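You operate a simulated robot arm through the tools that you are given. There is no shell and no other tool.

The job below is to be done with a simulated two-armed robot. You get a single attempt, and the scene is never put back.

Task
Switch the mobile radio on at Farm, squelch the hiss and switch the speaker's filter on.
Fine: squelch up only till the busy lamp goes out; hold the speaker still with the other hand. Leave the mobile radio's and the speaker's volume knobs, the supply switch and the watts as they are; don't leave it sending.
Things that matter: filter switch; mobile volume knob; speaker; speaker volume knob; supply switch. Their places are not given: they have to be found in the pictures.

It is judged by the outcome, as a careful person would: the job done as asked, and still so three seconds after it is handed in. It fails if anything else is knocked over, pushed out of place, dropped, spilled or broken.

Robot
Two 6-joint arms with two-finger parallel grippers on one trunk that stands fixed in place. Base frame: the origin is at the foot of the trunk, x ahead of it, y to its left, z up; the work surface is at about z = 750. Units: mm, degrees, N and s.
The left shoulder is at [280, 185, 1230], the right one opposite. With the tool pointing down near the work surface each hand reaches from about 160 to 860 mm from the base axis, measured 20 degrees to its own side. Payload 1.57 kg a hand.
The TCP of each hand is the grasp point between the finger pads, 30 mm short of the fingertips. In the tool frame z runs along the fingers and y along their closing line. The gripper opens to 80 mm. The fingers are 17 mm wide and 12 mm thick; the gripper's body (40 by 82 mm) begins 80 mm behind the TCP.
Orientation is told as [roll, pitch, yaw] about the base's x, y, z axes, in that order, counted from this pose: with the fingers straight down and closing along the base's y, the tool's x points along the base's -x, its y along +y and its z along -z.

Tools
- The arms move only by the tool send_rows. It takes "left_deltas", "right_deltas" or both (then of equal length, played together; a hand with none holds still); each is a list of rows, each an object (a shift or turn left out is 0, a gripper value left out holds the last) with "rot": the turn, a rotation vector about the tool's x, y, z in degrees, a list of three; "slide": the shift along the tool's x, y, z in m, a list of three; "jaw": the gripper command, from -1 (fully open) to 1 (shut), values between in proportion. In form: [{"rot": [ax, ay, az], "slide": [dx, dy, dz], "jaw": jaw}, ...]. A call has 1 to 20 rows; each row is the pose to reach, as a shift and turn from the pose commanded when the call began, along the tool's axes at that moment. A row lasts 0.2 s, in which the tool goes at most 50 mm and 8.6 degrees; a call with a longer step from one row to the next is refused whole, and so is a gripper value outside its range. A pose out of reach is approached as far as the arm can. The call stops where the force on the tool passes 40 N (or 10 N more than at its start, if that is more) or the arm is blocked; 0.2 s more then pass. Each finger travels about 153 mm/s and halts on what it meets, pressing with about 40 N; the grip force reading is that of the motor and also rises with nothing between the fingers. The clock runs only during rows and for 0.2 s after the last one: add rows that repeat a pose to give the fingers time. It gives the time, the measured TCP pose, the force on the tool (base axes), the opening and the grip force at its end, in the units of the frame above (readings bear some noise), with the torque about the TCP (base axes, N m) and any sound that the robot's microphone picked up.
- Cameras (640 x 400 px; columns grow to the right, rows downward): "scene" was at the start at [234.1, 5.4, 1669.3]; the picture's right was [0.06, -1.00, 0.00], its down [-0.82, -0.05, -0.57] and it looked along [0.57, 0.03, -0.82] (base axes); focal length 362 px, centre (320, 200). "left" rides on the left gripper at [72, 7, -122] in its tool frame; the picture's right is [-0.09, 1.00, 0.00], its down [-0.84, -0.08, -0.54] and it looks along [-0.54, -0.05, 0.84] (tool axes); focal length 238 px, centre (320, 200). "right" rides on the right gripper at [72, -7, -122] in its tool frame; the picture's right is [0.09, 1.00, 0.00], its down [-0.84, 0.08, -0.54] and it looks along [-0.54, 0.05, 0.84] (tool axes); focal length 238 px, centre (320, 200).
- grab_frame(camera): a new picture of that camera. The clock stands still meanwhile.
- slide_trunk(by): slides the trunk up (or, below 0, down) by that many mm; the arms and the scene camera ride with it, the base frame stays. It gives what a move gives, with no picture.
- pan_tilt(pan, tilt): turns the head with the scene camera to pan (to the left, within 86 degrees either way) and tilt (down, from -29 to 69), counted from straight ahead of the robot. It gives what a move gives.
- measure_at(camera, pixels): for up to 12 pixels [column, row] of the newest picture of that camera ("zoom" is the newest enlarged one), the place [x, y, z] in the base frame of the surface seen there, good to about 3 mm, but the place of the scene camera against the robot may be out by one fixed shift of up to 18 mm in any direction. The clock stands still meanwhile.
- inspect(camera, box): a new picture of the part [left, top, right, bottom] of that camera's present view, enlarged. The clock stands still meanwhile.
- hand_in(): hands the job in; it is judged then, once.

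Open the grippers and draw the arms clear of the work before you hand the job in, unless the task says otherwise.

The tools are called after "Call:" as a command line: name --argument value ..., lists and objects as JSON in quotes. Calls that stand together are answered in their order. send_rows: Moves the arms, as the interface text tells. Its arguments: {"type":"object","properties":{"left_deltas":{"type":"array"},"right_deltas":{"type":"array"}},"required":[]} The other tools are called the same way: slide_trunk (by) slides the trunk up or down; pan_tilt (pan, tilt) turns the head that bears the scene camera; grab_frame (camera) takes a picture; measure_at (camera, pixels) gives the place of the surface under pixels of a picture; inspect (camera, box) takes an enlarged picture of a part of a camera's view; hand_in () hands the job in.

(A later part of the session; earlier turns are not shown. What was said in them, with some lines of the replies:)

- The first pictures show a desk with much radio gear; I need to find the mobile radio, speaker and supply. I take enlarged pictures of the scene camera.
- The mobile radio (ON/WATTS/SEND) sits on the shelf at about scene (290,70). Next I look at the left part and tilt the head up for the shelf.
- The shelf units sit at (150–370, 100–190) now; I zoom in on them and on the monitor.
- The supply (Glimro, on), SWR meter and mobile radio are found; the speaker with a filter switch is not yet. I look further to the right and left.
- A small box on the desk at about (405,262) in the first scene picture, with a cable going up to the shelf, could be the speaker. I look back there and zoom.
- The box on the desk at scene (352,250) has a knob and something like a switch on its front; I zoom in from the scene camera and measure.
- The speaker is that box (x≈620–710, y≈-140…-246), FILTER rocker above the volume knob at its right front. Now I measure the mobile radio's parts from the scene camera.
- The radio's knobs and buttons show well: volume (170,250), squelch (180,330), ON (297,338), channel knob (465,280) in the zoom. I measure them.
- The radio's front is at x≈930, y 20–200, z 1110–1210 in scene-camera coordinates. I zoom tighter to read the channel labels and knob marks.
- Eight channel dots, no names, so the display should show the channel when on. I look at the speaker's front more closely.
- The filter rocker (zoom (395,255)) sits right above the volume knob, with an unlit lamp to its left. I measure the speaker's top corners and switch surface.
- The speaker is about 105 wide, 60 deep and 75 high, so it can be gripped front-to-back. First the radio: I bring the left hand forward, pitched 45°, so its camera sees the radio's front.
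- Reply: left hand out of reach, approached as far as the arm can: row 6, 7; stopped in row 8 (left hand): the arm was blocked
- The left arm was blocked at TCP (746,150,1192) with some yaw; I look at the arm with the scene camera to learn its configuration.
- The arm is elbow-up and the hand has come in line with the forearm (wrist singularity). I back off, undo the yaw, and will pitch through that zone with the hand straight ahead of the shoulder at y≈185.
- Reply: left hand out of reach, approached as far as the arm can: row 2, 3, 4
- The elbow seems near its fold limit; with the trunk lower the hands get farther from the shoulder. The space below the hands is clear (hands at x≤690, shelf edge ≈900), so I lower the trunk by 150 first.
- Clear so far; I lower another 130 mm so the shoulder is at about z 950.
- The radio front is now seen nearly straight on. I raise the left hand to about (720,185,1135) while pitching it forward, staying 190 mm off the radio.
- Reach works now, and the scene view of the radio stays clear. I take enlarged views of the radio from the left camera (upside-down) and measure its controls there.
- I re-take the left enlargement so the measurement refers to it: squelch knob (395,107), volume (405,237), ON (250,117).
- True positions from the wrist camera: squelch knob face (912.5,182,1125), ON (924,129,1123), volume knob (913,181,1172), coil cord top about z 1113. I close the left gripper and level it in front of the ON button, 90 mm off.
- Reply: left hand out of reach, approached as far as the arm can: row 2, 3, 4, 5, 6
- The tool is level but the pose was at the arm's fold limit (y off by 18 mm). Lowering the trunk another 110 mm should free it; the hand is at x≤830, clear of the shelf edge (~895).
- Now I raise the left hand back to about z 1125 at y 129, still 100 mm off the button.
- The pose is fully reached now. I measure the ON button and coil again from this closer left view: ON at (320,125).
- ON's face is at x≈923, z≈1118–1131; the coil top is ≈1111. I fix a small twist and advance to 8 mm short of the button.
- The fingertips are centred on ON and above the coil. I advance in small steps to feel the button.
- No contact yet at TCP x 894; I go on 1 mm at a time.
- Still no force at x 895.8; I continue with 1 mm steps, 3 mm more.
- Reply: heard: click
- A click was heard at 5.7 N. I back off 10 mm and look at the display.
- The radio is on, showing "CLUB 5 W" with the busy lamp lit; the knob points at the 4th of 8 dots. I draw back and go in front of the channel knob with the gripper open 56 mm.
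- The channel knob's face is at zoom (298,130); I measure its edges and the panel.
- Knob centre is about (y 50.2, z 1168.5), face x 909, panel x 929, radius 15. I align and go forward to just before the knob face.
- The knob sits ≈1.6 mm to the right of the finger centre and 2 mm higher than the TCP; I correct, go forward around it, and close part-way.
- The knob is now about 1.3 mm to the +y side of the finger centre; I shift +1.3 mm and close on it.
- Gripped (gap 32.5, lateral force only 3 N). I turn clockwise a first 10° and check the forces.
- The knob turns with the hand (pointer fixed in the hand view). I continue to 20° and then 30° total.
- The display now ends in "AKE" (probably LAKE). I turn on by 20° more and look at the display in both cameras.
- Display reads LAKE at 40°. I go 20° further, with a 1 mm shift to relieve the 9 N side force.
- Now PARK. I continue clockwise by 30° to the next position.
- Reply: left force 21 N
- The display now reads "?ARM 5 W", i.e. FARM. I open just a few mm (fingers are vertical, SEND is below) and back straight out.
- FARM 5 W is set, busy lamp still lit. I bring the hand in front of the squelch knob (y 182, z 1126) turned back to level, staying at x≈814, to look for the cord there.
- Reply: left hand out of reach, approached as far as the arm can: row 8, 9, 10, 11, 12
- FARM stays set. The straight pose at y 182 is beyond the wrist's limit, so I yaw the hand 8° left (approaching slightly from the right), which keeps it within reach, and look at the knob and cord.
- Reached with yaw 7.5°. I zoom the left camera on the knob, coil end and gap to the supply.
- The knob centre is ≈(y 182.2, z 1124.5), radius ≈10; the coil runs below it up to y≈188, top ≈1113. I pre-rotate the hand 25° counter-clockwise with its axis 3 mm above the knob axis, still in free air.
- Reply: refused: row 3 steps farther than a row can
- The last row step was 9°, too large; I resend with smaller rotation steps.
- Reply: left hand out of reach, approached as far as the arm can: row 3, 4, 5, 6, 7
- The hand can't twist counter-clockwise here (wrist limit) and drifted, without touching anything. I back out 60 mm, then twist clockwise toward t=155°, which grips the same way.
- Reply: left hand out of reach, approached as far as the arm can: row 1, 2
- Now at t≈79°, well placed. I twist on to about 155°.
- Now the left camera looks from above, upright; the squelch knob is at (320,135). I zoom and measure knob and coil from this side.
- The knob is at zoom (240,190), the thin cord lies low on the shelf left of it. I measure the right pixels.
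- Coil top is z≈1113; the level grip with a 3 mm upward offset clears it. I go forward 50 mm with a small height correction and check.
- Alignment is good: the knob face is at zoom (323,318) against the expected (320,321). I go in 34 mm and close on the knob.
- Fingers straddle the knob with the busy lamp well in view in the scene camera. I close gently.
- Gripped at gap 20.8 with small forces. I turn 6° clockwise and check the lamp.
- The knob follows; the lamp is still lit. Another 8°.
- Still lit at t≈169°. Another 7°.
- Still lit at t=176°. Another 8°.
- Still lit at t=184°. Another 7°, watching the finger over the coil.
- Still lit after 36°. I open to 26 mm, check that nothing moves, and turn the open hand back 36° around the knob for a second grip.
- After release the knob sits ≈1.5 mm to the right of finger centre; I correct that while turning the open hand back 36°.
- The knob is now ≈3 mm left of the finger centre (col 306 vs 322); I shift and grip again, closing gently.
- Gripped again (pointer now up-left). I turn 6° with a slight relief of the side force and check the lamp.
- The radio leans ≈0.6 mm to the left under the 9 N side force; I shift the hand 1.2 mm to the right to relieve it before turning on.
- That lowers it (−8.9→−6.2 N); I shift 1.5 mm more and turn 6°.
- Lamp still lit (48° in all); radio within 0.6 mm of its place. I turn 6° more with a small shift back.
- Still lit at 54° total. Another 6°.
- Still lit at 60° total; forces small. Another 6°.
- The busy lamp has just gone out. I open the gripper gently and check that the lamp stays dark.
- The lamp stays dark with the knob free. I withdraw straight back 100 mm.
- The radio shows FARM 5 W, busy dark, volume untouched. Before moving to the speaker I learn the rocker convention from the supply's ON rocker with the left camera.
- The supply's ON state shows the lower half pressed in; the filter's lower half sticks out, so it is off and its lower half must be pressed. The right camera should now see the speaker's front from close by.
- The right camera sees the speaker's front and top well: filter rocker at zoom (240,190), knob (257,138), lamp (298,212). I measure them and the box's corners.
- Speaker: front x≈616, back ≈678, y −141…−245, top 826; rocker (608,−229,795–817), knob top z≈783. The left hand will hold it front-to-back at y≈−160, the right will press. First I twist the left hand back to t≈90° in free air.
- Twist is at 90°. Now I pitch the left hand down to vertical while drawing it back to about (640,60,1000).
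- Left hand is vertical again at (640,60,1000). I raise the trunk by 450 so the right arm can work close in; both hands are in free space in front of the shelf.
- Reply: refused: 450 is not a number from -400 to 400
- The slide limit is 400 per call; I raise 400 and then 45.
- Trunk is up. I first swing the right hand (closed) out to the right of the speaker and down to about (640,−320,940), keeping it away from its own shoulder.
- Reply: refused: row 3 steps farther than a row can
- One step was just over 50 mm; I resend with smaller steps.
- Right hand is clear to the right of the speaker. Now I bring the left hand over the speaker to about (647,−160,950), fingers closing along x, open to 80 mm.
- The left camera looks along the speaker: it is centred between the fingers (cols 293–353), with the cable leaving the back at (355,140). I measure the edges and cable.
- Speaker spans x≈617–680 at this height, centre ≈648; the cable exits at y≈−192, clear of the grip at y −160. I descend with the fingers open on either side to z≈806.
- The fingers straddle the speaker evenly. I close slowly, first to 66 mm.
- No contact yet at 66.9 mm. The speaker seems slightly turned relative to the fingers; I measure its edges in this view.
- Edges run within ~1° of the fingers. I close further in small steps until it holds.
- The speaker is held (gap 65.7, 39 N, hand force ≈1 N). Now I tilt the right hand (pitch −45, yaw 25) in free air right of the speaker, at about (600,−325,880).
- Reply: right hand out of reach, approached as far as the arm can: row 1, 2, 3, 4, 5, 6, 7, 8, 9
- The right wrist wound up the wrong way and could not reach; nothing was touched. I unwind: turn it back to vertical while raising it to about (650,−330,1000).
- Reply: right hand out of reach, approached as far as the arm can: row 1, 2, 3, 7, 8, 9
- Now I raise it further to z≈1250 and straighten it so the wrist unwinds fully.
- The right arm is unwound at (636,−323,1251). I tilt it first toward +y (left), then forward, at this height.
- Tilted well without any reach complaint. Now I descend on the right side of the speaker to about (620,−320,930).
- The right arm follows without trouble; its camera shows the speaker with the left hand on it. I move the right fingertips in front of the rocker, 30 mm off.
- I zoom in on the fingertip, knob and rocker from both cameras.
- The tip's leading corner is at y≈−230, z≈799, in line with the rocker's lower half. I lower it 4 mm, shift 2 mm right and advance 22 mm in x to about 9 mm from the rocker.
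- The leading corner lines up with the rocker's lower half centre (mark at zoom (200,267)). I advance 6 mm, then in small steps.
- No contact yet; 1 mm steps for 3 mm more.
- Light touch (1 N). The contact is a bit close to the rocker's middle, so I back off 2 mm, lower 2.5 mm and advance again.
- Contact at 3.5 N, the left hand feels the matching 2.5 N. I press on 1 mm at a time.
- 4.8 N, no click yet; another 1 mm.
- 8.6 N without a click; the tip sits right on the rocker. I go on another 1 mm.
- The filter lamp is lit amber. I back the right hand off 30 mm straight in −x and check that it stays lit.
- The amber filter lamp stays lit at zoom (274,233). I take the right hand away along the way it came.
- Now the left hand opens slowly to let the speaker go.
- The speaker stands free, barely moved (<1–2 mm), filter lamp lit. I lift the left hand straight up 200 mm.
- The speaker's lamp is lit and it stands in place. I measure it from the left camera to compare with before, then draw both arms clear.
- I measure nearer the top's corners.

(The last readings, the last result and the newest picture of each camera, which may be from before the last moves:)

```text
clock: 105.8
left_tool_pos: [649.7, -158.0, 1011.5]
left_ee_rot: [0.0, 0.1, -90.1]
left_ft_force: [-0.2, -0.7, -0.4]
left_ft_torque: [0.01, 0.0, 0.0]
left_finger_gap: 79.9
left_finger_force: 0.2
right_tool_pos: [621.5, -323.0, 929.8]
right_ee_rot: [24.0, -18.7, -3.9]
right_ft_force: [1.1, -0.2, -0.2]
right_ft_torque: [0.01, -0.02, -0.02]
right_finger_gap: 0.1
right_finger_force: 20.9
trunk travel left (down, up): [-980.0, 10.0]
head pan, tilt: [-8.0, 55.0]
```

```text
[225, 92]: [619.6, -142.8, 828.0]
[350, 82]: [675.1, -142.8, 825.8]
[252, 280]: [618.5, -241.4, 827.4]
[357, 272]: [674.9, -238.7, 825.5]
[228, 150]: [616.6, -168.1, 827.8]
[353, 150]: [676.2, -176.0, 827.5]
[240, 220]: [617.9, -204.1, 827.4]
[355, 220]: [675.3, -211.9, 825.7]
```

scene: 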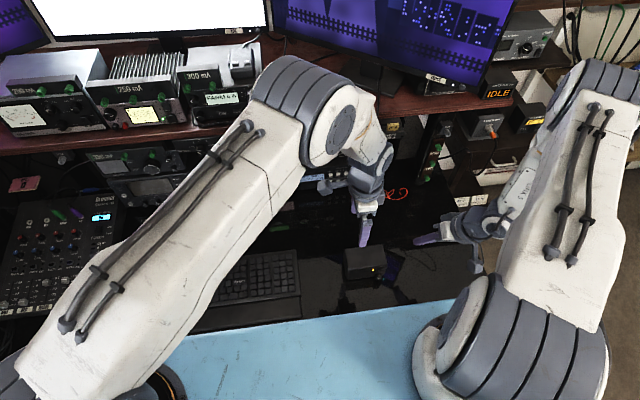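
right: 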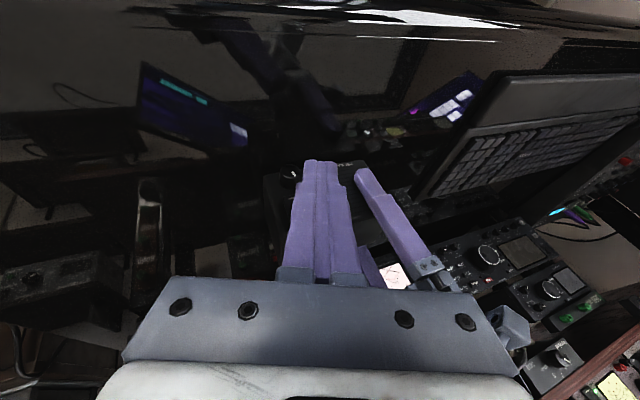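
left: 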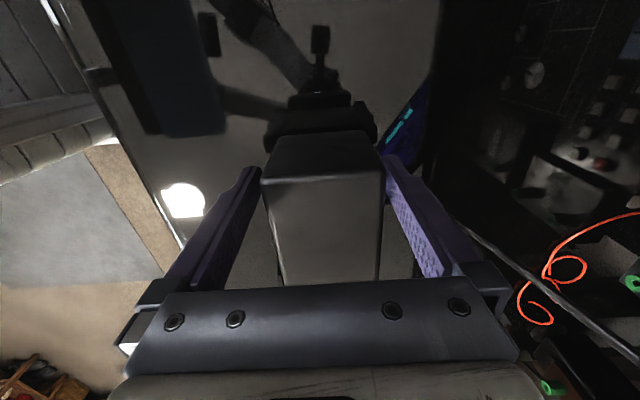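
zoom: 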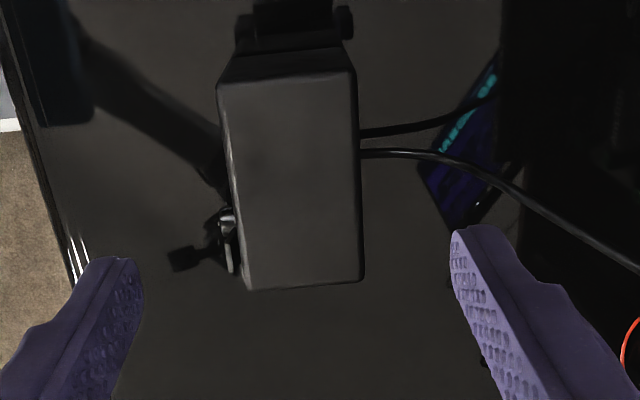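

The speaker is within 1–2 mm of where it was. I draw the left arm up and back to the left first.

Call:
send_rows --left_deltas '[{"slide": [0.019, -0.001, -0.038]}, {"slide": [0.038, -0.002, -0.077]}, {"slide": [0.057, -0.003, -0.116]}, {"slide": [0.077, -0.0035, -0.155]}, {"slide": [0.097, -0.0045, -0.194]}, {"slide": [0.117, -0.005, -0.233]}, {"slide": [0.137, -0.006, -0.272]}, {"slide": [0.157, -0.007, -0.311]}, {"slide": [0.177, -0.008, -0.35]}, {"slide": [0.197, -0.009, -0.389]}, {"slide": [0.218, -0.01, -0.43]}]'

```text
clock: 108.2
left_tool_pos: [639.2, 59.6, 1440.4]
left_ee_rot: [-0.1, 0.0, -90.1]
left_ft_force: [-0.3, -0.4, 0.6]
left_ft_torque: [0.0, -0.01, 0.0]
left_finger_gap: 79.8
left_finger_force: 0.1
right_tool_pos: [620.8, -321.9, 928.7]
right_ee_rot: [24.0, -18.6, -3.9]
right_ft_force: [0.4, 0.1, -0.2]
right_ft_torque: [-0.01, -0.02, 0.02]
right_finger_gap: 0.0
right_finger_force: 21.8
trunk travel left (down, up): [-980.0, 10.0]
head pan, tilt: [-8.0, 55.0]
```

Left arm is clear. Now the right arm goes back up along its earlier path and opens.

Call:
send_rows --right_deltas '[{"slide": [-0.0263, 0.0111, -0.0286], "jaw": 1}, {"slide": [-0.0527, 0.0222, -0.0572], "jaw": 1}, {"slide": [-0.079, 0.0332, -0.0858], "jaw": 1}, {"slide": [-0.1054, 0.0443, -0.1144], "jaw": 1}, {"slide": [-0.1143, 0.0622, -0.152], "jaw": 0}, {"slide": [-0.1232, 0.0801, -0.1895], "jaw": -1}, {"slide": [-0.1322, 0.0979, -0.2271], "jaw": -1}, {"slide": [-0.1411, 0.1158, -0.2646], "jaw": -1}, {"slide": [-0.1411, 0.1158, -0.2646], "jaw": -1}]'

Call:
pan_tilt --pan 3 --tilt 50

Call:
grab_frame --camera "scene"

```text
clock: 110.2
left_tool_pos: [639.0, 60.0, 1439.6]
left_ee_rot: [0.0, 0.1, -90.1]
left_ft_force: [-0.1, 0.0, 0.1]
left_ft_torque: [0.0, -0.01, 0.01]
left_finger_gap: 80.0
left_finger_force: 0.1
right_tool_pos: [659.3, -325.5, 1248.5]
right_ee_rot: [24.0, -18.7, -3.9]
right_ft_force: [0.0, 0.9, -0.7]
right_ft_torque: [0.0, 0.02, 0.0]
right_finger_gap: 79.7
right_finger_force: 0.1
trunk travel left (down, up): [-980.0, 10.0]
head pan, tilt: [-8.0, 55.0]
```

```text
clock: 111.0
left_tool_pos: [638.1, 60.6, 1441.0]
left_ee_rot: [0.0, 0.0, -90.1]
left_ft_force: [0.0, -0.7, 0.4]
left_ft_torque: [0.03, 0.02, 0.0]
left_finger_gap: 80.0
left_finger_force: 0.1
right_tool_pos: [659.9, -326.3, 1249.2]
right_ee_rot: [24.0, -18.7, -3.9]
right_ft_force: [0.4, 0.0, -0.2]
right_ft_torque: [0.06, 0.01, 0.03]
right_finger_gap: 79.8
right_finger_force: 0.0
trunk travel left (down, up): [-980.0, 10.0]
head pan, tilt: [3.0, 50.0]
```

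```text
taken
```

scene: 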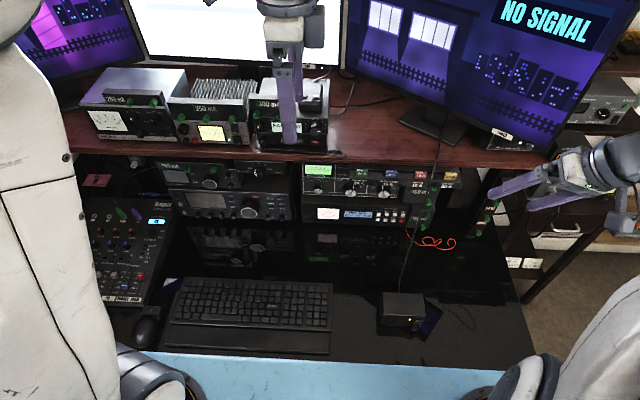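

Everything looks in place; the left hand hides the radio, so I move it aside to the left and check the radio's display and lamp.

Call:
send_rows --left_deltas '[{"slide": [0.04, -0.018, 0]}, {"slide": [0.08, -0.036, 0]}, {"slide": [0.12, -0.055, 0]}, {"slide": [0.16, -0.075, 0]}]'

Call:
grab_frame --camera "scene"

Call:
inspect --camera "scene" --box '[235, 75, 345, 160]'

Call:
inspect --camera "scene" --box '[370, 285, 450, 340]'

```text
clock: 112.0
left_tool_pos: [563.1, 218.8, 1440.4]
left_ee_rot: [0.0, 0.0, -90.2]
left_ft_force: [-0.1, -0.3, 0.0]
left_ft_torque: [0.01, -0.02, 0.0]
left_finger_gap: 79.9
left_finger_force: 0.0
right_tool_pos: [660.7, -325.4, 1247.9]
right_ee_rot: [24.1, -18.8, -3.8]
right_ft_force: [0.1, 0.4, -0.5]
right_ft_torque: [0.03, 0.02, -0.01]
right_finger_gap: 79.9
right_finger_force: 0.1
trunk travel left (down, up): [-980.0, 10.0]
head pan, tilt: [3.0, 50.0]
```

```text
taken
```

scene: 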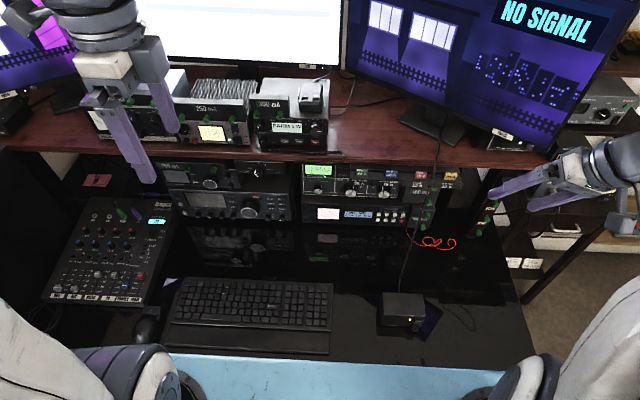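

```text
4.71 times, centred on (290, 118) of scene
```

zoom: 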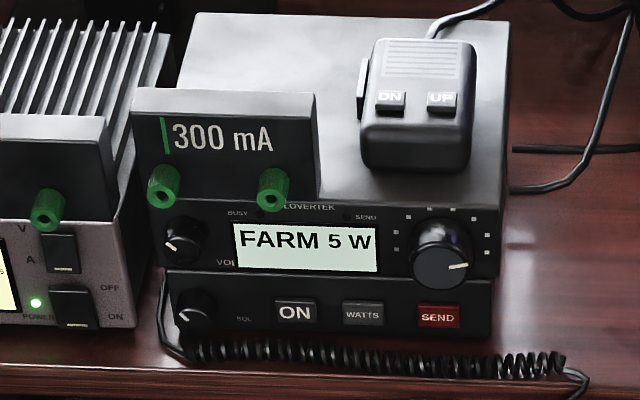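

```text
7.27 times, centred on (410, 312) of scene
```

zoom: 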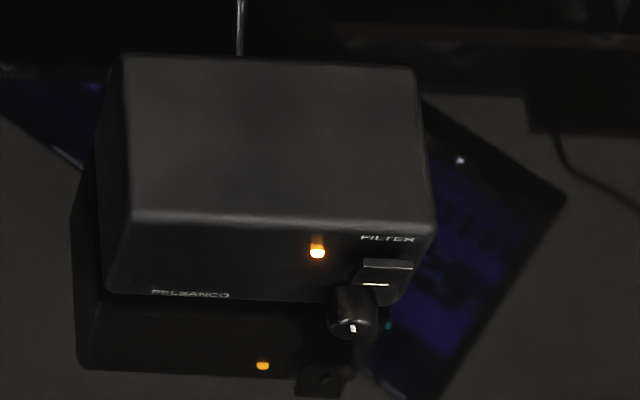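

The radio shows FARM 5 W with BUSY and SEND dark, the supply is on, volumes unchanged, the speaker's filter lamp is lit, and both grippers are open and clear. I hand the job in.

Call:
hand_in

```text
The job is handed in.
```

The mobile radio is on at Farm, the hiss is squelched and the speaker's filter is on. I've handed the job in.

- **Radio:** the display reads FARM 5 W, with the BUSY and SEND lamps both dark. I turned the squelch up about 6° at a time and stopped as soon as the busy lamp went out. It stayed out for the rest of the job.
- **Filter:** I held the speaker front to back with the left hand while the right hand pressed the switch. The filter lamp is lit, and the speaker measured within 1–2 mm of where it stood.
- **Left as they were:** both volume knobs, the supply switch (still on) and the watts (5 W).

While the left hand gripped the squelch knob, the radio shifted sideways by about half a millimetre. It was back in line in the pictures once I let go. The right arm also drifted once in free air while I was lining it up for the speaker, but it touched nothing.

Both grippers are open and clear of the work.
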